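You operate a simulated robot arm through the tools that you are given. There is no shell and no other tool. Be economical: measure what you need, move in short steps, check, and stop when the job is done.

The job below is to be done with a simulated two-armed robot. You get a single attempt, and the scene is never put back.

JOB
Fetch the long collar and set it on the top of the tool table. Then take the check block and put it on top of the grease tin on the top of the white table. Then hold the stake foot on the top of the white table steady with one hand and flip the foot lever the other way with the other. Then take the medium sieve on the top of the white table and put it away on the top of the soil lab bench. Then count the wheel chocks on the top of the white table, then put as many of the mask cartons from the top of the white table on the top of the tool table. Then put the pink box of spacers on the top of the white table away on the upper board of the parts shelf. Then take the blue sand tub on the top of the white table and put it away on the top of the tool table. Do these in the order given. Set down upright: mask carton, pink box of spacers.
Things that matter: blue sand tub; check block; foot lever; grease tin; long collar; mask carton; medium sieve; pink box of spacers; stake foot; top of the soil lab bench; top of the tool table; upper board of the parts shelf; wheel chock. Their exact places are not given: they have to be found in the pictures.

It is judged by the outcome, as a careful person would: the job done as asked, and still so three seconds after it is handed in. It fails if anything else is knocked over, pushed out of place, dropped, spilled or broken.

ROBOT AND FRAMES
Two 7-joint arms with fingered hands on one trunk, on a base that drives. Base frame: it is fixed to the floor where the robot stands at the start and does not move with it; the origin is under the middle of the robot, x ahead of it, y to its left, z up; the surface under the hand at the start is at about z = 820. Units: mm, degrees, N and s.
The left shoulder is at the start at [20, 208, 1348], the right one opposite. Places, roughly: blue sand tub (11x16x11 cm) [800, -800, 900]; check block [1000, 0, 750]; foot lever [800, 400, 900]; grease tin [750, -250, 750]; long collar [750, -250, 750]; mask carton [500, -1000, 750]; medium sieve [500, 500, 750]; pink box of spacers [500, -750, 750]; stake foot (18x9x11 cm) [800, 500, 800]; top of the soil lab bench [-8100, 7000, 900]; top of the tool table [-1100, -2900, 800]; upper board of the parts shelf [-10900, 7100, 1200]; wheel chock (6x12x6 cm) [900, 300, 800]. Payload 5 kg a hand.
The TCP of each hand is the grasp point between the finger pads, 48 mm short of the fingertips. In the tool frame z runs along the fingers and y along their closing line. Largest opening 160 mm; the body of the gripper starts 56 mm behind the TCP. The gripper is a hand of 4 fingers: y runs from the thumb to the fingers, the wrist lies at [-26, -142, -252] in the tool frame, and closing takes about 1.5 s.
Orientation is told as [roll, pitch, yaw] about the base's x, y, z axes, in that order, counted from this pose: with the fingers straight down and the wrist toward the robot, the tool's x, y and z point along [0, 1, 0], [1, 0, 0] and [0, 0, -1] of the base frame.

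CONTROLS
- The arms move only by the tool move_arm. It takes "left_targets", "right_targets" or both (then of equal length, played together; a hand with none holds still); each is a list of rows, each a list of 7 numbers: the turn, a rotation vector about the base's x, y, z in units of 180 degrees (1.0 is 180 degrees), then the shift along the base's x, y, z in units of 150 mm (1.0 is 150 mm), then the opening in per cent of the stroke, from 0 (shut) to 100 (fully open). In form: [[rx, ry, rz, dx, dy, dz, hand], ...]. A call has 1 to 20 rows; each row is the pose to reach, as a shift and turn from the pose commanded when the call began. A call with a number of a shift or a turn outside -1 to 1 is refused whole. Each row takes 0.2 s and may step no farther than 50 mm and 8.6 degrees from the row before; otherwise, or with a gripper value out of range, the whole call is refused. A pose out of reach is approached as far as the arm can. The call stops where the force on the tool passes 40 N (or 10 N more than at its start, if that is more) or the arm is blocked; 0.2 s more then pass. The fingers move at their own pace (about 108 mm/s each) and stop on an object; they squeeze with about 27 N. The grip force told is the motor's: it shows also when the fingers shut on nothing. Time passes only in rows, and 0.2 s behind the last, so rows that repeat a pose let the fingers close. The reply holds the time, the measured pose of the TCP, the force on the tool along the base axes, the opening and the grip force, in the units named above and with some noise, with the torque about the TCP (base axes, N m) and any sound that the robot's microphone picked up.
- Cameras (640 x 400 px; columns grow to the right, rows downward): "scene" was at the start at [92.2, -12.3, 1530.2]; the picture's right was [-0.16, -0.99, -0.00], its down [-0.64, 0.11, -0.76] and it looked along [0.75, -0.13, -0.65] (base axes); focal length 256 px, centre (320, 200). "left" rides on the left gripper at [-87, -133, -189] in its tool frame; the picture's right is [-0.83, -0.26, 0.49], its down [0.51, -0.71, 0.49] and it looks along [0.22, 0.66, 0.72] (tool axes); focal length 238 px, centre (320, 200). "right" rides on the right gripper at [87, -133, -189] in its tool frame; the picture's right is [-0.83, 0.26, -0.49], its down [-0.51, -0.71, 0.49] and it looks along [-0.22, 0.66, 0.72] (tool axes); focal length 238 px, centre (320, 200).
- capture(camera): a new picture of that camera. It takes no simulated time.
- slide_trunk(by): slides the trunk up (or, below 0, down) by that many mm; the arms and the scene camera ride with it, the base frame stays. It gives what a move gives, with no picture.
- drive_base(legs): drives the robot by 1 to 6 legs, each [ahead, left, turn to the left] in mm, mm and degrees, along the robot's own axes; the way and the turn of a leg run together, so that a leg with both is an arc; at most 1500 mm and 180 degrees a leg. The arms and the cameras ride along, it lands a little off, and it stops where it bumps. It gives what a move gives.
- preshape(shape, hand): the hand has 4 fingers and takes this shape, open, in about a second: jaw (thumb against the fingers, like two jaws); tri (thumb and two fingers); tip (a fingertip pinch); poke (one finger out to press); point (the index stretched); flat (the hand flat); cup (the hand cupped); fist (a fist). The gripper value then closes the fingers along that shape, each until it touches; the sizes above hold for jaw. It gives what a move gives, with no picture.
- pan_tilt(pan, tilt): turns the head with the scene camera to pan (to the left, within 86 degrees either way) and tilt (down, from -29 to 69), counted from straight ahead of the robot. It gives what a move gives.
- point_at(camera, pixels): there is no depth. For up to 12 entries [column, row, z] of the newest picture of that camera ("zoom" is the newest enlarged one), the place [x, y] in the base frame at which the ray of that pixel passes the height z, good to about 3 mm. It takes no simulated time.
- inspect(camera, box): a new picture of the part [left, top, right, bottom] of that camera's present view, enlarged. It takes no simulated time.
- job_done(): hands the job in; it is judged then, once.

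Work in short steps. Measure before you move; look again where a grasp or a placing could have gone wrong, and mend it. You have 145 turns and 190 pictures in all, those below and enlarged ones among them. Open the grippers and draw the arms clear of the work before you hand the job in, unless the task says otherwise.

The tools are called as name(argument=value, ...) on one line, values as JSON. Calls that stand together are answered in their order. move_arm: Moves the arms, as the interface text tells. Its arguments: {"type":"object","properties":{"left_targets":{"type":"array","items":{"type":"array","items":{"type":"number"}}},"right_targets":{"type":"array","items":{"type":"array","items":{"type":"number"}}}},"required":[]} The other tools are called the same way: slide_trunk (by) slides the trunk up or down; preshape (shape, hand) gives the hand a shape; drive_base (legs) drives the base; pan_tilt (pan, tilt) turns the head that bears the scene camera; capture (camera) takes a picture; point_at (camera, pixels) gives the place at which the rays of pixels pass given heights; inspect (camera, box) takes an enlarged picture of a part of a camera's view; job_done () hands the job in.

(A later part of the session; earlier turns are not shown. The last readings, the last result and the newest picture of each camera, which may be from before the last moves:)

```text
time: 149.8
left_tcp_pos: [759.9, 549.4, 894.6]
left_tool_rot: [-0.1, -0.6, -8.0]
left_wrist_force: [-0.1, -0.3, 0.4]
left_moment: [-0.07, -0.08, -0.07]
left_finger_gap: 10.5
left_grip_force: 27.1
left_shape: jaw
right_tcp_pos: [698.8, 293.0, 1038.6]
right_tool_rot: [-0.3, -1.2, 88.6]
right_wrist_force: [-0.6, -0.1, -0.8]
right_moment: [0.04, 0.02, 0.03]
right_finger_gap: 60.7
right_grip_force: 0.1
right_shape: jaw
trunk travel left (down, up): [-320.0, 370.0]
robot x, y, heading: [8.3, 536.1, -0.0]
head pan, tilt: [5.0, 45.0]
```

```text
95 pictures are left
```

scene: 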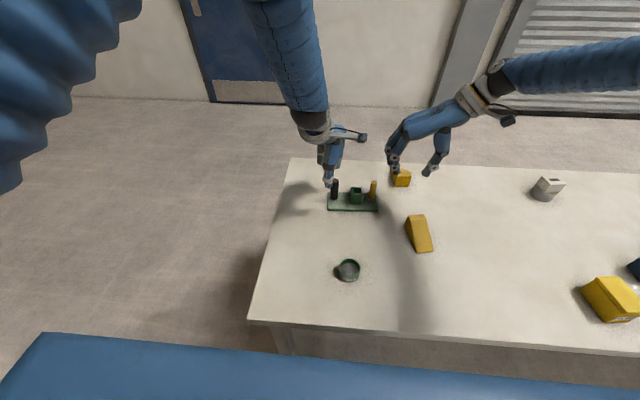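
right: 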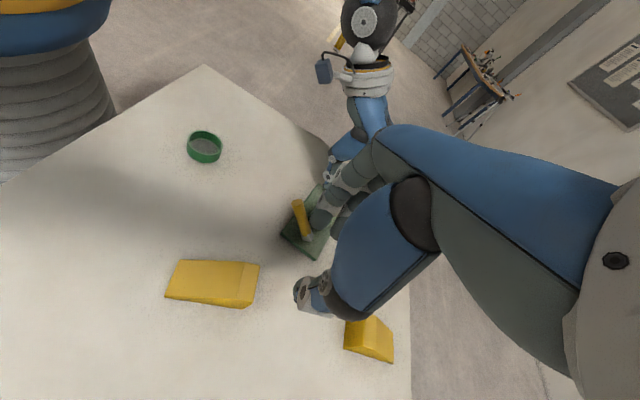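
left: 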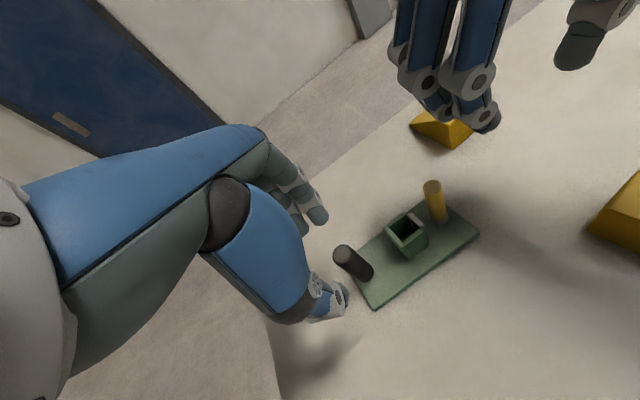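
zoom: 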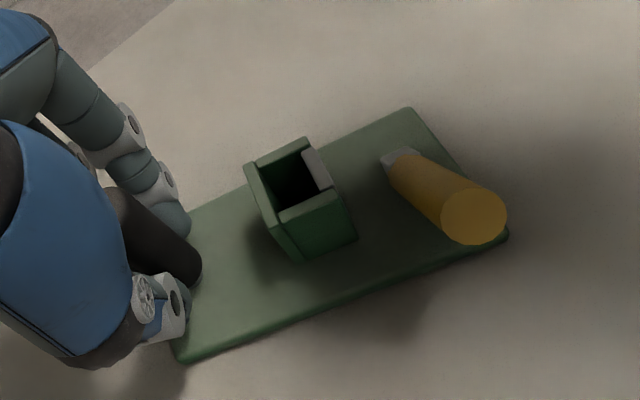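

I'll push down gently on the lever tip near (698,413) with closed fingers to check for remaining travel.

move_arm(right_targets=[[0, 0, 0, 0, 0.2, 0, 0], [0, 0, 0, 0, 0.4, -0.1, 0], [0, 0, 0, 0, 0.6, -0.2, 0], [0, 0, 0, 0, 0.79, -0.3, 0], [0, 0, 0, 0, 0.79, -0.45, 0], [0, 0, 0, 0, 0.79, -0.55, 0], [0, 0, 0, 0, 0.79, -0.6, 0]])

inspect(camera="scene", box=[300, 140, 420, 230])

```text
time: 151.4
left_tcp_pos: [759.7, 551.9, 895.9]
left_tool_rot: [-0.2, -0.6, -8.1]
left_wrist_force: [-0.9, 1.1, 0.6]
left_moment: [-0.05, -0.12, -0.15]
left_finger_gap: 10.5
left_grip_force: 27.0
left_shape: jaw
right_tcp_pos: [700.9, 411.4, 950.2]
right_tool_rot: [-0.5, -1.1, 88.4]
right_wrist_force: [3.1, -4.7, 8.2]
right_moment: [-0.05, 0.02, 0.03]
right_finger_gap: 0.0
right_grip_force: 26.9
right_shape: jaw
trunk travel left (down, up): [-320.0, 370.0]
robot x, y, heading: [12.5, 535.1, -0.7]
head pan, tilt: [5.0, 45.0]
```

```text
4.44 times, centred on (360, 185) of scene
```

zoom: 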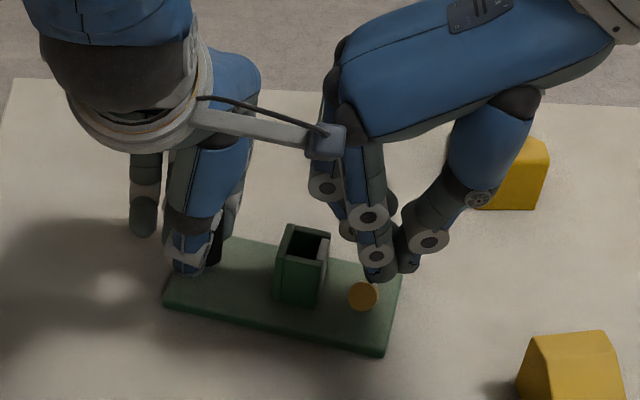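

move_arm(right_targets=[[0, 0, 0, 0, 0, -0.015, 0], [0, 0, 0, -0.01, 0, -0.03, 0], [0, 0, 0, -0.02, 0, -0.045, 0], [0, 0, 0, -0.03, 0, -0.06, 0]])

inspect(camera="scene", box=[300, 140, 420, 230])

```text
time: 152.4
left_tcp_pos: [759.4, 550.5, 895.2]
left_tool_rot: [-0.1, -0.7, -7.9]
left_wrist_force: [0.2, 2.8, -0.2]
left_moment: [0.02, -0.09, -0.25]
left_finger_gap: 10.6
left_grip_force: 27.0
left_shape: jaw
right_tcp_pos: [695.7, 411.8, 939.1]
right_tool_rot: [-0.4, -1.2, 88.5]
right_wrist_force: [1.8, -5.6, 7.0]
right_moment: [-0.1, 0.04, 0.06]
right_finger_gap: 0.1
right_grip_force: 27.0
right_shape: jaw
trunk travel left (down, up): [-320.0, 370.0]
robot x, y, heading: [13.4, 533.9, -0.5]
head pan, tilt: [5.0, 45.0]
```

```text
4.44 times, centred on (360, 185) of scene
```

zoom: 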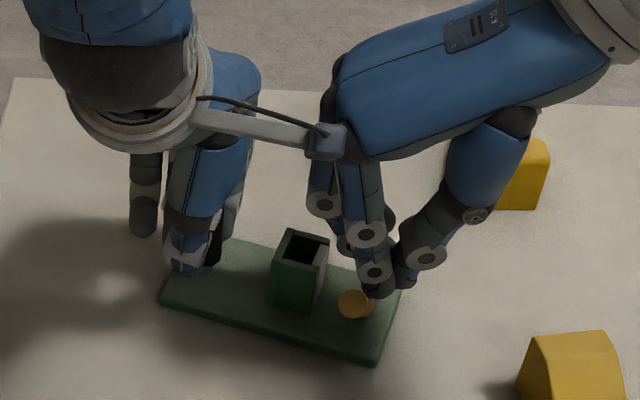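

move_arm(right_targets=[[0, 0, 0, 0.02, 0, 0.2, 0], [0, 0, 0, 0.02, 0, 0.5, 0], [0, 0, 0, 0, -0.3, 0.6, 0], [0, 0, 0, 0, -0.6, 0.7, 0], [0, 0, 0, 0, -0.9, 0.7, 0]])

inspect(camera="scene", box=[310, 160, 410, 230])

inspect(camera="left", box=[300, 120, 500, 320])

inspect(camera="right", box=[180, 100, 340, 260])

```text
time: 153.6
left_tcp_pos: [760.1, 549.5, 895.4]
left_tool_rot: [-0.1, -0.7, -8.0]
left_wrist_force: [-0.9, -0.1, 0.0]
left_moment: [0.06, -0.02, -0.01]
left_finger_gap: 10.5
left_grip_force: 27.4
left_shape: jaw
right_tcp_pos: [696.5, 274.8, 1042.2]
right_tool_rot: [-0.3, -1.1, 88.6]
right_wrist_force: [0.5, -0.7, -0.5]
right_moment: [0.1, -0.01, -0.02]
right_finger_gap: 0.1
right_grip_force: 27.4
right_shape: jaw
trunk travel left (down, up): [-320.0, 370.0]
robot x, y, heading: [10.9, 532.8, -0.4]
head pan, tilt: [5.0, 45.0]
```

```text
5.71 times, centred on (360, 195) of scene
```

zoom: 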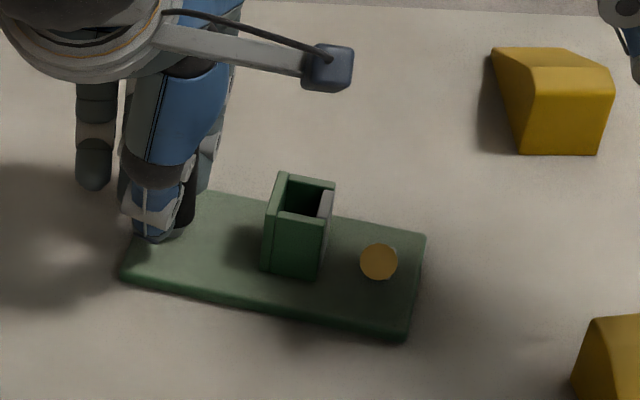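

```text
2.00 times, centred on (400, 220) of left
```

zoom: 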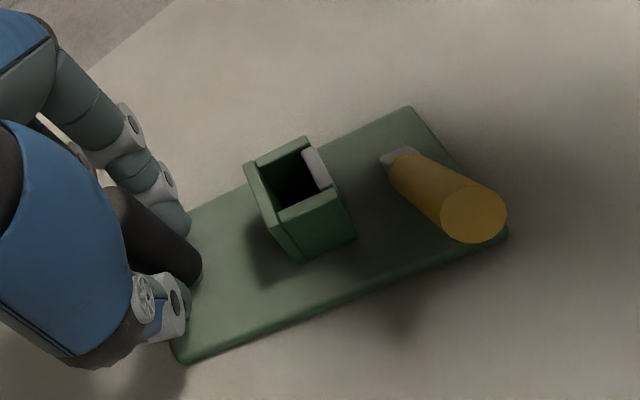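

```text
2.50 times, centred on (260, 180) of right
```

zoom: 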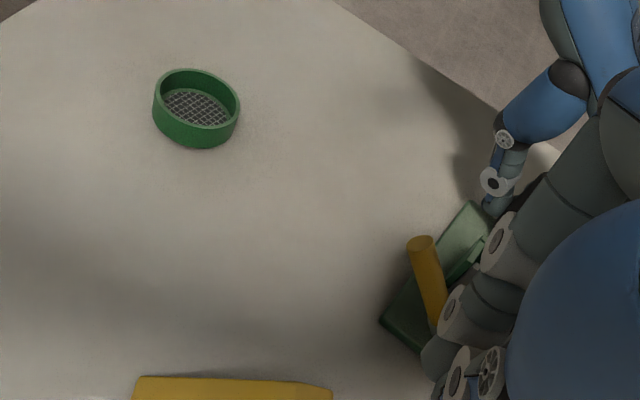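

The lever is back in exactly the same leaning position after the push, so it is at its firm stop and the jaw is shut. The flip is done. I'll release the post, lift the left hand, and drive back to bring it over the sieve.

move_arm(left_targets=[[0, 0, 0, 0, 0, 0, 15], [0, 0, 0, 0, 0, 0, 35], [0, 0, 0, 0, 0, 0, 45], [0, 0, 0, 0, 0, 0, 45], [0, 0, 0, 0, 0, 0.25, 45], [0, 0, 0, 0, 0, 0.5, 45], [0, 0, 0, 0, 0, 0.8, 45], [0, 0, 0, 0, 0, 0.85, 90]], right_targets=[[0, 0, -0.04, 0, 0, 0.1, 0], [0, 0, -0.08, 0, 0, 0.2, 0], [0, 0, -0.12, 0, 0, 0.3, 0], [0, 0, -0.16, 0, 0, 0.4, 0], [0, 0, -0.2, 0, 0, 0.5, 0], [0, 0, -0.24, 0, 0, 0.6, 0], [0, 0, -0.28, 0, 0, 0.7, 30], [0, 0, -0.32, 0, 0, 0.7, 60]])

drive_base(legs=[[-272, -43, 0.4]])

capture(camera="scene")

capture(camera="left")

```text
time: 155.4
left_tcp_pos: [761.4, 550.0, 1021.8]
left_tool_rot: [-0.3, -0.6, -8.0]
left_wrist_force: [0.0, 0.4, -0.4]
left_moment: [-0.03, 0.05, -0.02]
left_finger_gap: 143.6
left_grip_force: 0.1
left_shape: jaw
right_tcp_pos: [696.6, 278.0, 1147.9]
right_tool_rot: [-0.4, -1.1, 30.7]
right_wrist_force: [1.6, 1.9, -0.3]
right_moment: [-0.06, 0.05, 0.03]
right_finger_gap: 82.1
right_grip_force: 0.0
right_shape: jaw
trunk travel left (down, up): [-320.0, 370.0]
robot x, y, heading: [10.6, 540.3, -0.7]
head pan, tilt: [5.0, 45.0]
```

```text
time: 157.4
left_tcp_pos: [485.4, 511.7, 1021.9]
left_tool_rot: [-0.1, -0.8, -7.8]
left_wrist_force: [-0.9, -0.2, -0.4]
left_moment: [0.04, -0.06, 0.03]
left_finger_gap: 143.7
left_grip_force: 0.1
left_shape: jaw
right_tcp_pos: [422.3, 238.7, 1150.3]
right_tool_rot: [-0.4, -1.2, 31.2]
right_wrist_force: [-0.6, -0.4, 0.8]
right_moment: [0.01, -0.07, -0.02]
right_finger_gap: 95.3
right_grip_force: 0.1
right_shape: jaw
trunk travel left (down, up): [-320.0, 370.0]
robot x, y, heading: [-264.8, 494.2, -0.1]
head pan, tilt: [5.0, 45.0]
```

```text
89 pictures are left
```

scene: 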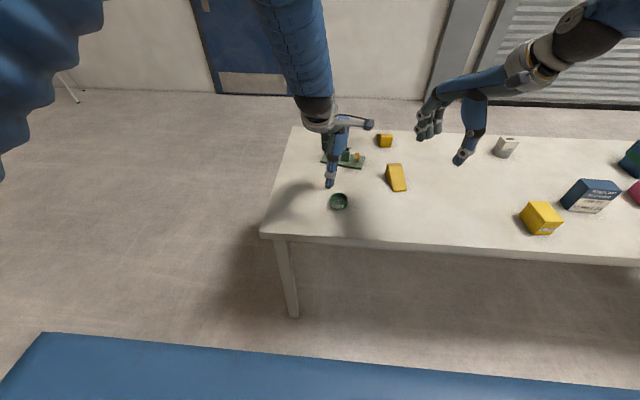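

```text
88 pictures are left
```

left: 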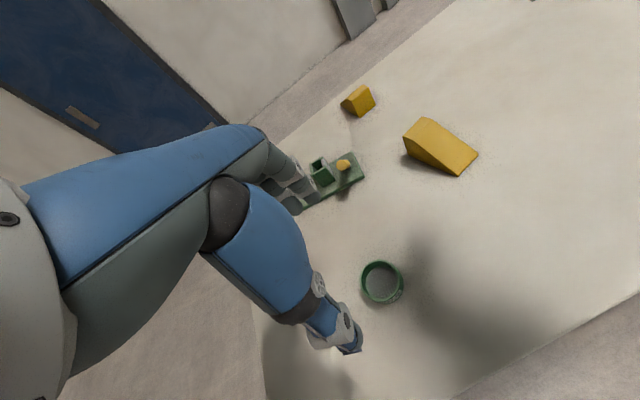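

The foot looks fine. The sieve is at (382,282) in the left view; I'll measure its rim.

point_at(camera="left", pixels=[[361, 277, 845], [402, 277, 845], [380, 261, 845], [382, 298, 845], [384, 304, 820]])

point_at(camera="scene", pixels=[[331, 199, 845], [348, 199, 845], [339, 194, 845], [339, 205, 845], [339, 210, 820]])

```text
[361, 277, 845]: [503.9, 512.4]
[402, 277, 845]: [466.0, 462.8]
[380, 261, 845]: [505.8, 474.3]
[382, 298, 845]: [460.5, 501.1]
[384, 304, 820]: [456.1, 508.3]
```

```text
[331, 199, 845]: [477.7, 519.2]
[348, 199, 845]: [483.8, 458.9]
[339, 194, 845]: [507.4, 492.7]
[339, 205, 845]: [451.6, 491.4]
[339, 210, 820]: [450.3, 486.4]
```

The sieve's centre is (482,488), diameter about 60. I'll lower around it and grip across x.

move_arm(left_targets=[[0, 0, 0, -0.02, -0.15, -0.15, 80], [0, 0, 0, -0.02, -0.16, -0.4, 75], [0, 0, 0, -0.02, -0.16, -0.65, 75], [0, 0, 0, -0.02, -0.16, -0.85, 75], [0, 0, 0, -0.02, -0.16, -0.96, 75], [0, 0, 0, -0.02, -0.16, -0.96, 40], [0, 0, 0, -0.02, -0.16, -0.96, 20], [0, 0, 0, -0.02, -0.16, -0.96, 10], [0, 0, 0, -0.02, -0.16, -0.96, 0], [0, 0, 0, -0.02, -0.16, -0.96, 0], [0, 0, 0, -0.02, -0.16, -0.96, 0]])

slide_trunk(by=180)

capture(camera="left")

```text
time: 159.8
left_tcp_pos: [483.0, 487.3, 879.5]
left_tool_rot: [-0.1, -0.7, -7.8]
left_wrist_force: [0.6, 0.3, 0.0]
left_moment: [0.01, 0.01, 0.02]
left_finger_gap: 50.0
left_grip_force: 26.9
left_shape: jaw
left hand out of reach, approached as far as the arm can: row 1
right_tcp_pos: [422.8, 237.2, 1148.9]
right_tool_rot: [-0.4, -1.0, 31.3]
right_wrist_force: [-0.1, 0.8, 0.8]
right_moment: [0.01, -0.04, -0.02]
right_finger_gap: 95.5
right_grip_force: 0.1
right_shape: jaw
trunk travel left (down, up): [-320.0, 370.0]
robot x, y, heading: [-265.0, 495.5, -0.1]
head pan, tilt: [5.0, 45.0]
```

```text
time: 161.8
left_tcp_pos: [482.2, 487.0, 1057.7]
left_tool_rot: [-0.1, -0.8, -7.7]
left_wrist_force: [0.3, -0.8, -0.9]
left_moment: [-0.04, -0.01, 0.01]
left_finger_gap: 50.1
left_grip_force: 26.6
left_shape: jaw
right_tcp_pos: [422.6, 239.1, 1329.2]
right_tool_rot: [-0.4, -1.0, 31.2]
right_wrist_force: [0.0, -0.8, -0.3]
right_moment: [-0.01, 0.0, 0.0]
right_finger_gap: 95.6
right_grip_force: 0.2
right_shape: jaw
trunk travel left (down, up): [-500.0, 190.0]
robot x, y, heading: [-261.9, 496.4, -0.0]
head pan, tilt: [5.0, 45.0]
```

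```text
87 pictures are left
```

left: 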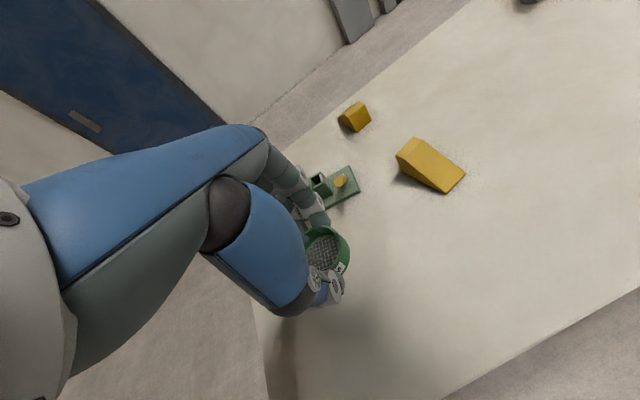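

The sieve is held. I'll back off, turn toward the soil lab bench (bearing about 138°) and look at the route.

drive_base(legs=[[-800, 0, 0], [0, 0, 138]])

pan_tilt(pan=0, tilt=12)

capture(camera="scene")

```text
time: 171.7
left_tcp_pos: [-1579.9, 1050.4, 1058.4]
left_tool_rot: [-0.1, -0.6, 125.8]
left_wrist_force: [-0.2, 0.5, -0.2]
left_moment: [0.03, -0.01, -0.04]
left_finger_gap: 49.9
left_grip_force: 27.7
left_shape: jaw
right_tcp_pos: [-1357.0, 1179.4, 1331.0]
right_tool_rot: [-0.4, -1.1, 164.8]
right_wrist_force: [-0.6, 0.1, 0.0]
right_moment: [-0.02, -0.03, -0.01]
right_finger_gap: 95.6
right_grip_force: 0.0
right_shape: jaw
trunk travel left (down, up): [-500.0, 190.0]
robot x, y, heading: [-1072.9, 502.7, 133.1]
head pan, tilt: [5.0, 45.0]
```

```text
time: 172.6
left_tcp_pos: [-1578.9, 1050.2, 1057.9]
left_tool_rot: [-0.1, -0.6, 125.8]
left_wrist_force: [0.4, -0.1, -0.3]
left_moment: [-0.01, 0.01, -0.01]
left_finger_gap: 49.6
left_grip_force: 26.8
left_shape: jaw
right_tcp_pos: [-1358.1, 1180.2, 1328.7]
right_tool_rot: [-0.4, -1.1, 164.7]
right_wrist_force: [0.1, 0.2, 0.2]
right_moment: [0.02, 0.02, 0.04]
right_finger_gap: 95.4
right_grip_force: 0.1
right_shape: jaw
trunk travel left (down, up): [-500.0, 190.0]
robot x, y, heading: [-1069.9, 506.6, 133.5]
head pan, tilt: [0.0, 12.0]
```

```text
86 pictures are left
```

scene: 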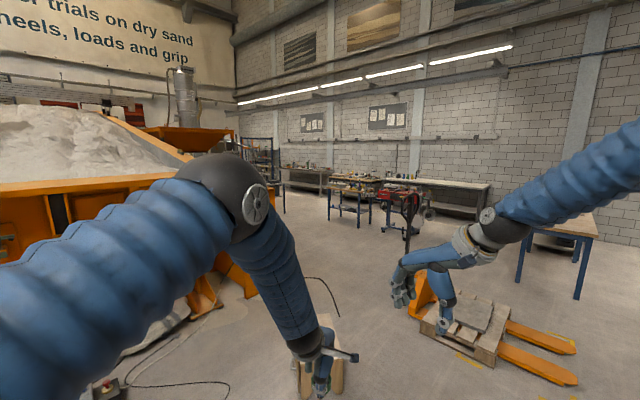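

The sand machine is to the left, a pallet truck to the right and a small wooden item ahead. I'll locate these and the benches.

point_at(camera="scene", pixels=[[320, 395, 0], [200, 310, 0], [245, 290, 0], [440, 330, 0], [410, 310, 0], [285, 212, 0], [330, 220, 0], [370, 228, 0], [305, 170, 900], [350, 188, 900], [450, 183, 900], [425, 235, 0]])

inspect(camera="scene", box=[230, 120, 500, 290])

```text
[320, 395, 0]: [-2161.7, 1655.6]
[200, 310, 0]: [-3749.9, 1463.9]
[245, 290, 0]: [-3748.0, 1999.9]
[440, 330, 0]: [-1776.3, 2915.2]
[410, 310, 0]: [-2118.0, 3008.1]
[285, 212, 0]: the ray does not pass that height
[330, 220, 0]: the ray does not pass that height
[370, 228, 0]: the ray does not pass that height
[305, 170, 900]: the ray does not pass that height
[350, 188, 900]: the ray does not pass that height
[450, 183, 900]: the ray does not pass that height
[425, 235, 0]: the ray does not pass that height
```

```text
2.35 times, centred on (365, 205) of scene
```

zoom: 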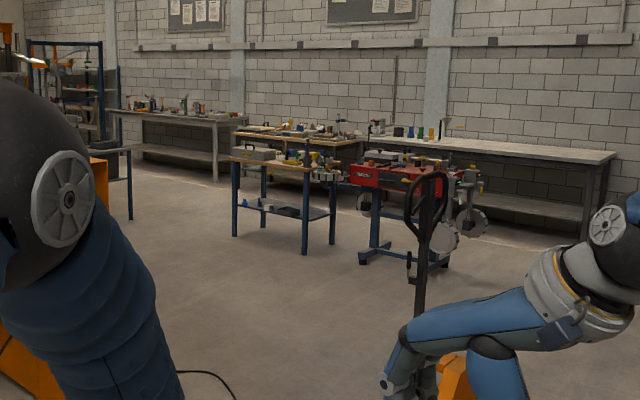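

The bench at the far wall, left part (bearing about 137°), matches the soil lab bench, and the frame left of it the parts shelf. I'll look at the wooden item lying on the direct path.

pan_tilt(pan=-12, tilt=38)

capture(camera="scene")

```text
time: 173.5
left_tcp_pos: [-1579.1, 1050.9, 1058.6]
left_tool_rot: [0.0, -0.7, 125.7]
left_wrist_force: [0.4, -0.1, -0.3]
left_moment: [0.06, 0.02, 0.02]
left_finger_gap: 49.5
left_grip_force: 26.8
left_shape: jaw
right_tcp_pos: [-1357.2, 1177.9, 1331.1]
right_tool_rot: [-0.4, -1.2, 164.7]
right_wrist_force: [0.0, -0.2, 0.4]
right_moment: [-0.01, -0.02, 0.0]
right_finger_gap: 95.6
right_grip_force: 0.2
right_shape: jaw
trunk travel left (down, up): [-500.0, 190.0]
robot x, y, heading: [-1067.2, 503.5, 133.5]
head pan, tilt: [-12.0, 38.0]
```

```text
84 pictures are left
```

scene: 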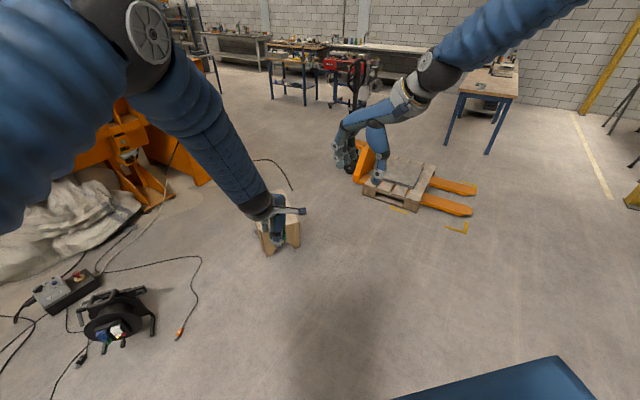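

point_at(camera="scene", pixels=[[266, 252, 0], [300, 245, 0], [262, 215, 0], [298, 215, 0], [362, 192, 0], [390, 210, 0], [150, 210, 0], [200, 180, 0], [272, 98, 0], [318, 98, 0], [218, 92, 0], [180, 335, 0]])

```text
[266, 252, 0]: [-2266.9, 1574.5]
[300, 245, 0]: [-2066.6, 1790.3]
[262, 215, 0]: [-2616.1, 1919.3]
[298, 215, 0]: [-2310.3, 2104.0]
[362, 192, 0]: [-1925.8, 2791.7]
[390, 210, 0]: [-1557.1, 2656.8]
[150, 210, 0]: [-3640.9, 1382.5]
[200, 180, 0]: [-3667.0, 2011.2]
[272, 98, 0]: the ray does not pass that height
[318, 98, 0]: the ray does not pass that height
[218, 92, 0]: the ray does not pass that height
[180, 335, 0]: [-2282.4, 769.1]
```

point_at(camera="scene", pixels=[[472, 215, 0], [478, 190, 0], [487, 153, 0], [447, 146, 0], [350, 175, 0], [440, 165, 0], [625, 205, 0], [270, 240, 300], [300, 220, 300], [258, 225, 300]])

```text
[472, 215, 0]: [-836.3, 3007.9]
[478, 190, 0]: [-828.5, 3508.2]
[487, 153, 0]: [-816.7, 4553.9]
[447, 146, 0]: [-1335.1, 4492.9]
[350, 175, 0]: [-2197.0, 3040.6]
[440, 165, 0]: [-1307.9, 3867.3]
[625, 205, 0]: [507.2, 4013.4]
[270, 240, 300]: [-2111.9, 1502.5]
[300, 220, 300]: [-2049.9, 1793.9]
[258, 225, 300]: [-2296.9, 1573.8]
```

The direct lane between box and pallet truck is tight. I'll take the wider way: north along x≈-300, then west at y≈3850, north of the truck.

drive_base(legs=[[0, 0, -43.5], [0, -690, 0], [1400, -50, 0], [1450, -120, 0], [0, 0, 90], [0, -430, 0]])

pan_tilt(pan=-5, tilt=25)

capture(camera="scene")

```text
time: 198.9
left_tcp_pos: [-924.0, 3783.7, 1058.6]
left_tool_rot: [-0.1, -0.6, 172.8]
left_wrist_force: [0.0, 0.3, -0.4]
left_moment: [0.02, 0.0, 0.01]
left_finger_gap: 49.3
left_grip_force: 26.8
left_shape: jaw
right_tcp_pos: [-867.2, 4033.9, 1329.3]
right_tool_rot: [-0.4, -1.1, -148.4]
right_wrist_force: [0.3, 0.2, 0.3]
right_moment: [-0.03, -0.02, 0.01]
right_finger_gap: 95.5
right_grip_force: 0.1
right_shape: jaw
trunk travel left (down, up): [-500.0, 190.0]
robot x, y, heading: [-177.4, 3783.9, -180.0]
head pan, tilt: [-12.0, 38.0]
```

```text
time: 199.7
left_tcp_pos: [-923.8, 3784.1, 1059.0]
left_tool_rot: [-0.1, -0.7, 172.7]
left_wrist_force: [0.5, -0.5, 0.0]
left_moment: [0.02, 0.0, 0.03]
left_finger_gap: 49.0
left_grip_force: 27.3
left_shape: jaw
right_tcp_pos: [-866.9, 4033.3, 1329.1]
right_tool_rot: [-0.3, -1.1, -148.4]
right_wrist_force: [-0.5, 0.2, 0.5]
right_moment: [-0.02, -0.01, 0.01]
right_finger_gap: 95.4
right_grip_force: 0.2
right_shape: jaw
trunk travel left (down, up): [-500.0, 190.0]
robot x, y, heading: [-178.0, 3780.7, -179.5]
head pan, tilt: [-5.0, 25.0]
```

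```text
83 pictures are left
```

scene: 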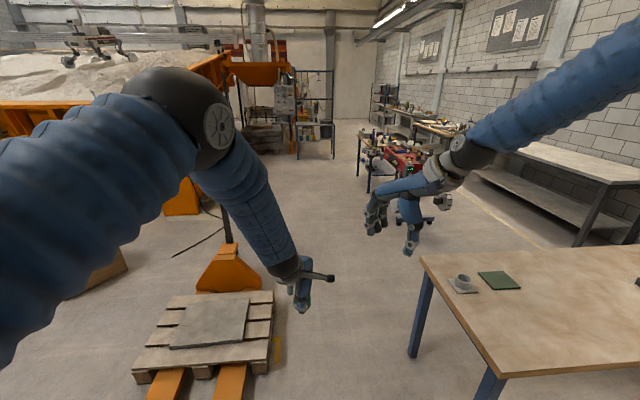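

The passage ahead lies between the pallet (left) and the table (right). I'll measure both sides.

point_at(camera="scene", pixels=[[422, 256, 850], [490, 375, 850], [410, 355, 0], [273, 355, 100], [275, 295, 100], [368, 192, 0], [360, 172, 0], [430, 220, 0], [335, 157, 0], [300, 158, 0], [480, 250, 0]])

```text
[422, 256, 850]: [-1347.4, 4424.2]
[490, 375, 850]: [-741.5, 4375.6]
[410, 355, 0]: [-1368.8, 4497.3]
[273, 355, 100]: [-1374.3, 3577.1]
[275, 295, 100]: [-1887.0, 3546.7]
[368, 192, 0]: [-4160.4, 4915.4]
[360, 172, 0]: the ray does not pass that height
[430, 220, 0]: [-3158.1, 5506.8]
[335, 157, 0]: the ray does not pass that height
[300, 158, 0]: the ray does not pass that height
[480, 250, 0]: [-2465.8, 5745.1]
```

The gap runs from y≈3577 (low pallet) to y≈4400 (table). I'll centre at y≈3930 and go west to x≈-4200.

drive_base(legs=[[0, -150, -0.5], [1500, 0, 0], [1500, 0, 0], [1000, 0, 0]])

pan_tilt(pan=-30, tilt=18)

capture(camera="scene")

```text
time: 219.8
left_tcp_pos: [-4902.0, 3856.7, 1059.0]
left_tool_rot: [0.0, -0.7, 173.5]
left_wrist_force: [-0.4, 0.3, -0.6]
left_moment: [0.01, 0.02, -0.01]
left_finger_gap: 49.2
left_grip_force: 26.6
left_shape: jaw
right_tcp_pos: [-4848.6, 4108.0, 1330.4]
right_tool_rot: [-0.3, -1.1, -147.5]
right_wrist_force: [-1.0, 0.0, 0.0]
right_moment: [0.01, -0.01, 0.0]
right_finger_gap: 95.4
right_grip_force: 0.0
right_shape: jaw
trunk travel left (down, up): [-500.0, 190.0]
robot x, y, heading: [-4152.2, 3865.3, -178.4]
head pan, tilt: [-5.0, 25.0]
```

```text
time: 220.7
left_tcp_pos: [-4901.8, 3858.2, 1057.5]
left_tool_rot: [-0.1, -0.7, 173.5]
left_wrist_force: [-0.4, -0.4, -0.6]
left_moment: [0.0, 0.05, 0.01]
left_finger_gap: 49.4
left_grip_force: 27.2
left_shape: jaw
right_tcp_pos: [-4846.5, 4107.4, 1329.8]
right_tool_rot: [-0.4, -1.1, -147.6]
right_wrist_force: [0.5, -0.6, -0.4]
right_moment: [-0.01, 0.0, -0.02]
right_finger_gap: 95.5
right_grip_force: 0.1
right_shape: jaw
trunk travel left (down, up): [-500.0, 190.0]
robot x, y, heading: [-4152.6, 3863.1, -178.8]
head pan, tilt: [-30.0, 18.0]
```

```text
82 pictures are left
```

scene: 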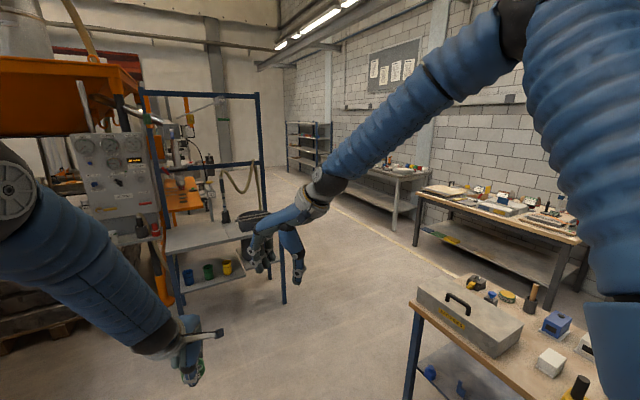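

I can see the shelf at (305,145), the soil bench behind the right forearm at (395,175), and a blue frame stand at left. I'll measure them.

point_at(camera="scene", pixels=[[283, 303, 0], [262, 215, 0], [412, 300, 900], [416, 246, 0], [396, 228, 0], [365, 200, 0], [398, 178, 850], [430, 168, 850], [330, 165, 0], [288, 168, 0], [365, 170, 850]])

```text
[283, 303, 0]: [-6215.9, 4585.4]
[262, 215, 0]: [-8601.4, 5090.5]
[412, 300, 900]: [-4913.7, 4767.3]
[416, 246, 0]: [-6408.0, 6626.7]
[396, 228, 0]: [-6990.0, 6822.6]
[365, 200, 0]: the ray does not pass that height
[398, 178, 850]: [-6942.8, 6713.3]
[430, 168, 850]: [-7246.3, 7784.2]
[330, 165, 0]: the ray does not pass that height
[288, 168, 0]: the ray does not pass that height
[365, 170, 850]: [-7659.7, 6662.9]
```

point_at(camera="scene", pixels=[[180, 315, 0], [240, 287, 300], [165, 252, 850], [280, 232, 850], [90, 320, 0], [20, 350, 0], [250, 212, 850]])

```text
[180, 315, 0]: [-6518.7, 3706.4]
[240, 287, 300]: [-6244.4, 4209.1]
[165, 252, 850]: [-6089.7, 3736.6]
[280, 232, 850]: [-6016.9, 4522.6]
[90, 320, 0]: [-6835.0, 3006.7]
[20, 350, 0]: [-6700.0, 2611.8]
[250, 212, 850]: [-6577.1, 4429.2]
```

There's a corridor between x=-6020 (stand) and -4914 (table). I'll go to x≈-5250, turn north, centre at x≈-5450 and drive up to y≈5750.

drive_base(legs=[[1100, 0, 0], [0, 0, -91.2], [0, 200, 0], [1000, 0, 0], [890, 0, 0]])

pan_tilt(pan=60, tilt=25)

capture(camera="scene")

```text
time: 240.3
left_tcp_pos: [-5499.7, 6455.0, 1057.9]
left_tool_rot: [-0.1, -0.7, 83.5]
left_wrist_force: [-0.2, -0.3, -0.5]
left_moment: [0.01, -0.01, -0.01]
left_finger_gap: 49.0
left_grip_force: 27.0
left_shape: jaw
right_tcp_pos: [-5249.4, 6401.2, 1329.7]
right_tool_rot: [-0.4, -1.0, 122.4]
right_wrist_force: [-0.9, 0.3, -0.3]
right_moment: [0.0, 0.03, -0.04]
right_finger_gap: 95.5
right_grip_force: 0.2
right_shape: jaw
trunk travel left (down, up): [-500.0, 190.0]
robot x, y, heading: [-5489.8, 5707.3, 91.1]
head pan, tilt: [-30.0, 18.0]
```

```text
time: 242.0
left_tcp_pos: [-5500.3, 6455.2, 1057.4]
left_tool_rot: [-0.1, -0.7, 83.5]
left_wrist_force: [-0.4, -0.3, -1.4]
left_moment: [-0.03, 0.0, 0.01]
left_finger_gap: 49.1
left_grip_force: 27.1
left_shape: jaw
right_tcp_pos: [-5248.9, 6401.7, 1328.3]
right_tool_rot: [-0.4, -1.1, 122.5]
right_wrist_force: [0.5, -0.5, -0.8]
right_moment: [-0.03, -0.03, 0.01]
right_finger_gap: 95.6
right_grip_force: 0.1
right_shape: jaw
trunk travel left (down, up): [-500.0, 190.0]
robot x, y, heading: [-5494.7, 5710.3, 90.9]
head pan, tilt: [60.0, 25.0]
```

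```text
81 pictures are left
```

scene: 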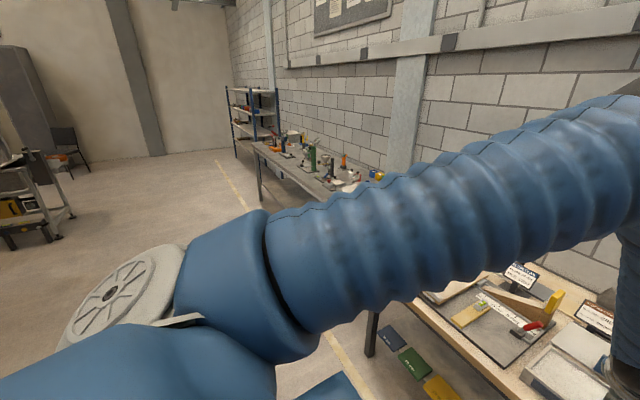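

The lane along the bench is clear. I'll strafe left to x≈-8000 and look at the bench head on.

drive_base(legs=[[0, 1300, -0.9], [0, 1200, 0]])

pan_tilt(pan=0, tilt=32)

capture(camera="scene")

```text
time: 254.2
left_tcp_pos: [-7964.3, 6468.5, 1058.1]
left_tool_rot: [-0.2, -0.7, 80.5]
left_wrist_force: [-0.5, -0.9, -1.2]
left_moment: [0.03, -0.02, 0.01]
left_finger_gap: 49.2
left_grip_force: 26.6
left_shape: jaw
right_tcp_pos: [-7717.4, 6400.9, 1329.0]
right_tool_rot: [-0.4, -1.1, 119.4]
right_wrist_force: [0.6, 0.4, -0.2]
right_moment: [0.01, -0.05, -0.06]
right_finger_gap: 95.5
right_grip_force: 0.1
right_shape: jaw
trunk travel left (down, up): [-500.0, 190.0]
robot x, y, heading: [-7996.7, 5719.5, 88.3]
head pan, tilt: [60.0, 25.0]
```

```text
time: 255.5
left_tcp_pos: [-7964.9, 6467.9, 1057.3]
left_tool_rot: [0.0, -0.6, 80.4]
left_wrist_force: [0.0, 0.3, -1.0]
left_moment: [-0.02, 0.0, -0.03]
left_finger_gap: 49.2
left_grip_force: 26.6
left_shape: jaw
right_tcp_pos: [-7717.8, 6399.5, 1329.5]
right_tool_rot: [-0.3, -1.1, 119.4]
right_wrist_force: [-0.2, 0.3, 0.1]
right_moment: [-0.03, 0.02, 0.02]
right_finger_gap: 95.7
right_grip_force: 0.0
right_shape: jaw
trunk travel left (down, up): [-500.0, 190.0]
robot x, y, heading: [-7995.7, 5719.6, 88.1]
head pan, tilt: [0.0, 32.0]
```

```text
80 pictures are left
```

scene: 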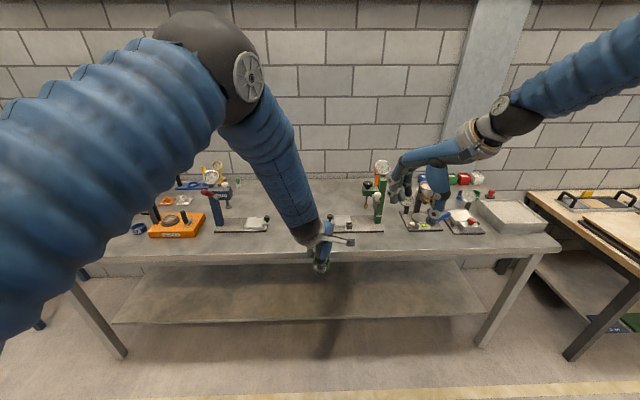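

The front strip of the bench is free. I'll measure the edge and the items for a spot near the left hand.

point_at(camera="scene", pixels=[[400, 252, 850], [400, 252, 900], [400, 231, 850], [400, 231, 900], [330, 256, 870], [300, 232, 870], [384, 232, 870], [270, 230, 870], [490, 250, 870]])

capture(camera="left")

```text
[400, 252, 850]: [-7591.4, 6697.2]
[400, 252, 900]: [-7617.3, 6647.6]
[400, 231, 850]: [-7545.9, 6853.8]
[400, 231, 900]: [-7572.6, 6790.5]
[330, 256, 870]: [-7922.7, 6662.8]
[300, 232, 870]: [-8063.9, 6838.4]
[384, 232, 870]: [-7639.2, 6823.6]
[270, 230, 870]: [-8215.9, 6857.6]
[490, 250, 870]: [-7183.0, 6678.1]
```

```text
79 pictures are left
```

left: 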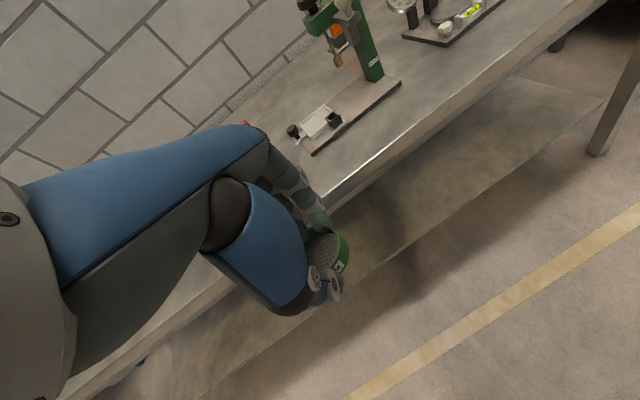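

The gap at x≈-8060 (items end at -8215 and start at -7910) is free. I'll bring the sieve to about (-8060,6765) and lower part way.

drive_base(legs=[[0, 0, 1.8], [295, 72, 0]])

move_arm(left_targets=[[0, 0, 0, 0, 0, -0.2, 0], [0, 0, 0, 0, 0, -0.4, 0], [0, 0, 0, 0, 0, -0.53, 0]])

inspect(camera="scene", box=[220, 200, 440, 360])

capture(camera="left")

```text
time: 258.0
left_tcp_pos: [-8061.4, 6766.1, 1058.7]
left_tool_rot: [-0.3, -0.7, 82.4]
left_wrist_force: [0.8, 0.7, -0.7]
left_moment: [-0.04, -0.01, -0.02]
left_finger_gap: 49.0
left_grip_force: 27.1
left_shape: jaw
right_tcp_pos: [-7812.9, 6708.2, 1329.4]
right_tool_rot: [-0.4, -1.1, 121.3]
right_wrist_force: [-0.1, -0.2, -0.3]
right_moment: [-0.02, 0.01, 0.01]
right_finger_gap: 95.6
right_grip_force: 0.1
right_shape: jaw
trunk travel left (down, up): [-500.0, 190.0]
robot x, y, heading: [-8068.9, 6019.8, 90.0]
head pan, tilt: [0.0, 32.0]
```

```text
time: 258.8
left_tcp_pos: [-8061.0, 6764.9, 976.9]
left_tool_rot: [-0.2, -0.7, 82.4]
left_wrist_force: [0.4, 0.4, -0.5]
left_moment: [-0.04, 0.01, 0.01]
left_finger_gap: 48.9
left_grip_force: 27.1
left_shape: jaw
right_tcp_pos: [-7813.1, 6707.5, 1327.9]
right_tool_rot: [-0.4, -1.2, 121.3]
right_wrist_force: [0.2, -0.7, 0.3]
right_moment: [-0.02, -0.02, 0.0]
right_finger_gap: 95.5
right_grip_force: 0.1
right_shape: jaw
trunk travel left (down, up): [-500.0, 190.0]
robot x, y, heading: [-8068.6, 6018.6, 90.0]
head pan, tilt: [0.0, 32.0]
```

```text
2.50 times, centred on (330, 280) of scene
```

zoom: 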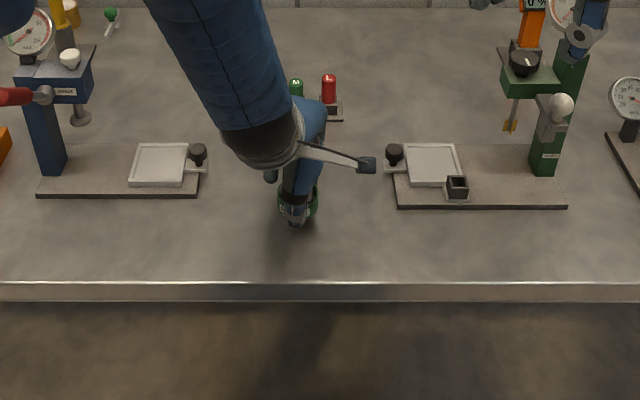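

```text
77 pictures are left
```

left: 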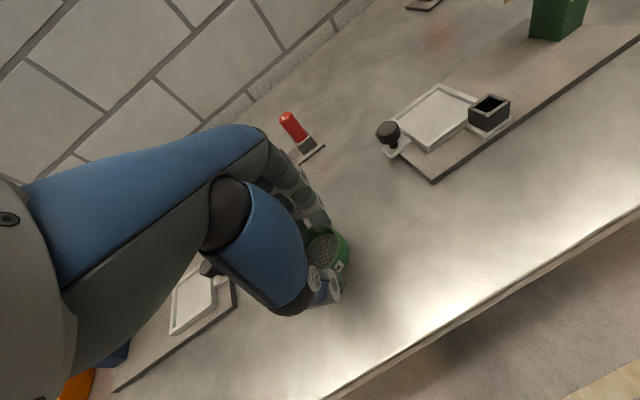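

The spot is free. I'll lower in 4 mm rows until contact.

move_arm(left_targets=[[0, 0, 0, 0, 0, -0.027, 0], [0, 0, 0, 0, 0, -0.054, 0], [0, 0, 0, 0, 0, -0.08, 0], [0, 0, 0, 0, 0, -0.107, 0], [0, 0, 0, 0, 0, -0.133, 0], [0, 0, 0, 0, 0, -0.16, 0], [0, 0, 0, 0, 0, -0.187, 0], [0, 0, 0, 0, 0, -0.213, 0], [0, 0, 0, 0, 0, -0.24, 0], [0, 0, 0, 0, 0, -0.267, 0], [0, 0, 0, 0, 0, -0.293, 0], [0, 0, 0, 0, 0, -0.32, 0], [0, 0, 0, 0, 0, -0.347, 0], [0, 0, 0, 0, 0, -0.373, 0], [0, 0, 0, 0, 0, -0.4, 0], [0, 0, 0, 0, 0, -0.427, 0]])

```text
time: 260.5
left_tcp_pos: [-8059.5, 6770.7, 955.4]
left_tool_rot: [-0.3, -1.4, 82.4]
left_wrist_force: [0.1, -7.1, 24.1]
left_moment: [-0.42, -0.03, -0.05]
left_finger_gap: 51.2
left_grip_force: 26.9
left_shape: jaw
right_tcp_pos: [-7811.5, 6705.4, 1330.1]
right_tool_rot: [-0.3, -1.2, 121.3]
right_wrist_force: [-0.4, 0.5, 0.6]
right_moment: [-0.07, 0.03, 0.02]
right_finger_gap: 95.6
right_grip_force: 0.0
right_shape: jaw
trunk travel left (down, up): [-500.0, 190.0]
robot x, y, heading: [-8068.4, 6017.3, 90.5]
head pan, tilt: [0.0, 32.0]
stopped in row 8 (left hand): the force on the tool passed its limit at 42 N (the readings are from after the stop); the commanded pose is now the measured one
```

Contact at z=955 (bench top at about 895). I'll release and rise.

move_arm(left_targets=[[0, 0, 0, 0, 0, 0.005, 30], [0, 0, 0, 0, 0, 0.005, 60], [0, 0, 0, 0, 0, 0.005, 60], [0, 0, 0, 0, 0, 0.005, 60], [0, 0, 0, 0, 0, 0.2, 60], [0, 0, 0, 0, 0, 0.5, 60], [0, 0, 0, 0, 0, 0.8, 60], [0, 0, 0, 0, 0, 1, 60]])

capture(camera="left")

```text
time: 262.3
left_tcp_pos: [-8057.8, 6767.0, 1101.8]
left_tool_rot: [-0.2, -1.0, 82.3]
left_wrist_force: [-0.9, -1.6, -0.5]
left_moment: [0.16, -0.03, 0.05]
left_finger_gap: 95.6
left_grip_force: 0.0
left_shape: jaw
right_tcp_pos: [-7812.4, 6706.0, 1329.6]
right_tool_rot: [-0.4, -1.1, 121.3]
right_wrist_force: [-0.4, -1.4, -0.6]
right_moment: [0.06, -0.04, -0.05]
right_finger_gap: 95.7
right_grip_force: 0.0
right_shape: jaw
trunk travel left (down, up): [-500.0, 190.0]
robot x, y, heading: [-8068.5, 6017.4, 90.3]
head pan, tilt: [0.0, 32.0]
```

```text
76 pictures are left
```

left: 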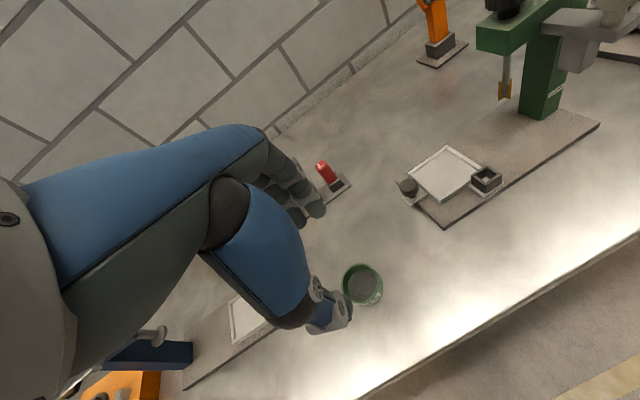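

The sieve stands on the soil bench. I'll return the way I came: back, strafe right, reverse through the corridor, and turn to face east.

drive_base(legs=[[-300, 0, -0.3], [0, -1300, 0], [0, -1300, 0], [-900, 0, 0], [-920, 0, 0], [0, 0, -90]])

```text
time: 289.2
left_tcp_pos: [-4750.0, 3849.4, 1103.0]
left_tool_rot: [-0.2, -1.1, -8.9]
left_wrist_force: [-0.6, -0.1, 0.2]
left_moment: [0.02, 0.04, -0.03]
left_finger_gap: 95.5
left_grip_force: 0.0
left_shape: jaw
right_tcp_pos: [-4817.0, 3605.1, 1329.7]
right_tool_rot: [-0.4, -1.1, 30.0]
right_wrist_force: [-0.1, -0.3, 0.3]
right_moment: [0.03, -0.03, 0.0]
right_finger_gap: 96.0
right_grip_force: 0.0
right_shape: jaw
trunk travel left (down, up): [-500.0, 190.0]
robot x, y, heading: [-5498.5, 3875.8, -1.4]
head pan, tilt: [0.0, 32.0]
```

drive_base(legs=[[0, 0, 1.4], [1500, 50, 0], [1500, 0, 0], [1500, 0, 0], [800, 0, 0], [0, -1500, 0]])

drive_base(legs=[[0, -1500, 0], [0, -1500, 0]])

pan_tilt(pan=-10, tilt=40)

capture(camera="scene")

```text
refused: leg 2 is longer than a leg can be; nothing moved
```

```text
time: 299.0
left_tcp_pos: [-4619.9, 2545.8, 1199.5]
left_tool_rot: [-23.4, 2.7, 31.3]
left_wrist_force: [1.3, -10.1, 1.5]
left_moment: [0.59, 0.24, 0.08]
left_finger_gap: 96.5
left_grip_force: 0.0
left_shape: jaw
right_tcp_pos: [-4721.3, 2014.5, 1299.2]
right_tool_rot: [-5.1, 3.6, 49.2]
right_wrist_force: [-19.5, 8.8, -22.3]
right_moment: [-0.88, -1.72, -0.02]
right_finger_gap: 95.9
right_grip_force: 0.0
right_shape: jaw
trunk travel left (down, up): [-500.0, 190.0]
robot x, y, heading: [-5442.0, 2163.4, 12.6]
head pan, tilt: [0.0, 32.0]
stopped in leg 2: the robot was blocked; the commanded pose is now the measured one
```

```text
time: 299.7
left_tcp_pos: [-4548.1, 2530.6, 1130.3]
left_tool_rot: [-8.1, 0.3, 29.8]
left_wrist_force: [2.9, 1.6, 5.1]
left_moment: [0.52, -0.1, 0.02]
left_finger_gap: 96.2
left_grip_force: 0.0
left_shape: jaw
right_tcp_pos: [-4544.8, 2097.3, 1258.9]
right_tool_rot: [1.2, 0.5, 54.6]
right_wrist_force: [-0.6, -2.1, 3.1]
right_moment: [0.29, -0.42, -0.37]
right_finger_gap: 96.0
right_grip_force: 0.0
right_shape: jaw
trunk travel left (down, up): [-500.0, 190.0]
robot x, y, heading: [-5368.9, 2170.8, 20.9]
head pan, tilt: [-10.0, 40.0]
```

```text
75 pictures are left
```

scene: 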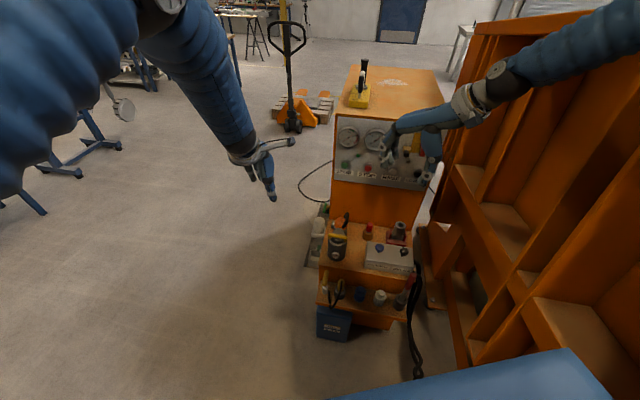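

My mistake: the first drive was refused, but the second one ran and bumped into the orange plant's console. The console items look to be standing. I'll back away gently, left and away from the machine, before turning.

drive_base(legs=[[-80, 500, 0]])

capture(camera="scene")

```text
time: 300.4
left_tcp_pos: [-4524.5, 2501.0, 1297.1]
left_tool_rot: [-14.7, -11.8, 23.5]
left_wrist_force: [0.4, 5.1, 3.2]
left_moment: [-0.43, 0.21, -0.26]
left_finger_gap: 96.3
left_grip_force: 0.1
left_shape: jaw
right_tcp_pos: [-4558.0, 2036.0, 1261.9]
right_tool_rot: [-7.3, -5.4, 50.4]
right_wrist_force: [11.9, -0.6, 8.0]
right_moment: [-0.08, 1.15, 0.18]
right_finger_gap: 96.1
right_grip_force: 0.1
right_shape: jaw
trunk travel left (down, up): [-500.0, 190.0]
robot x, y, heading: [-5386.3, 2153.8, 21.1]
head pan, tilt: [-10.0, 40.0]
stopped in leg 1: the force on the tool passed its limit at 76 N (the readings are from after the stop); the commanded pose is now the measured one
```

```text
74 pictures are left
```

scene: 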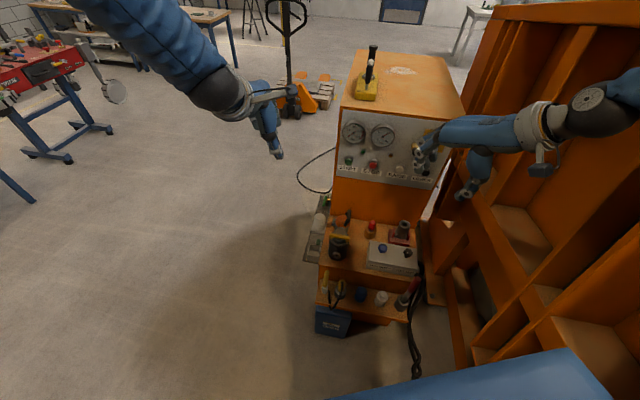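

The right hand seems caught near the console panel and bin ribs. I'll first draw the right hand back toward the robot and up.

move_arm(right_targets=[[0, 0, 0, -0.1, 0.05, 0.1, 60], [0, 0, 0, -0.25, 0.15, 0.2, 60], [0, 0, 0, -0.4, 0.25, 0.3, 60], [0, 0, 0, -0.55, 0.4, 0.4, 60], [0, 0, 0, -0.7, 0.5, 0.5, 60]])

capture(camera="scene")

```text
time: 300.7
left_tcp_pos: [-4550.8, 2485.3, 1399.4]
left_tool_rot: [-23.7, -18.6, 28.0]
left_wrist_force: [-6.3, 17.4, -6.6]
left_moment: [-1.69, -0.84, -0.91]
left_finger_gap: 96.4
left_grip_force: 0.2
left_shape: jaw
right_tcp_pos: [-4620.5, 2040.9, 1212.8]
right_tool_rot: [-8.3, -2.5, 55.2]
right_wrist_force: [16.9, -5.9, 2.1]
right_moment: [0.7, 1.56, 0.23]
right_finger_gap: 96.2
right_grip_force: 0.1
right_shape: jaw
trunk travel left (down, up): [-500.0, 190.0]
robot x, y, heading: [-5369.9, 2158.5, 23.5]
head pan, tilt: [-10.0, 40.0]
stopped in row 1 (left hand): the arm was blocked; the commanded pose is now the measured one
```

```text
73 pictures are left
```

scene: 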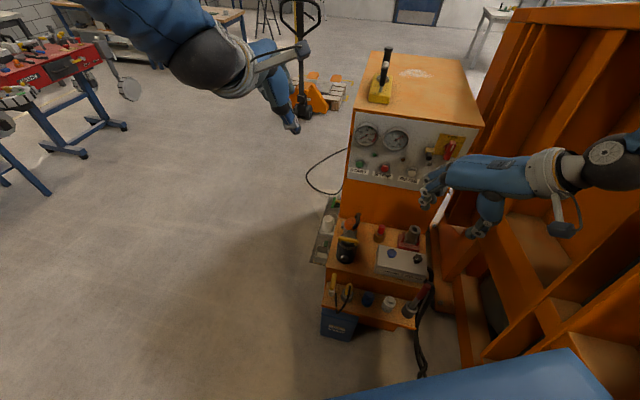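

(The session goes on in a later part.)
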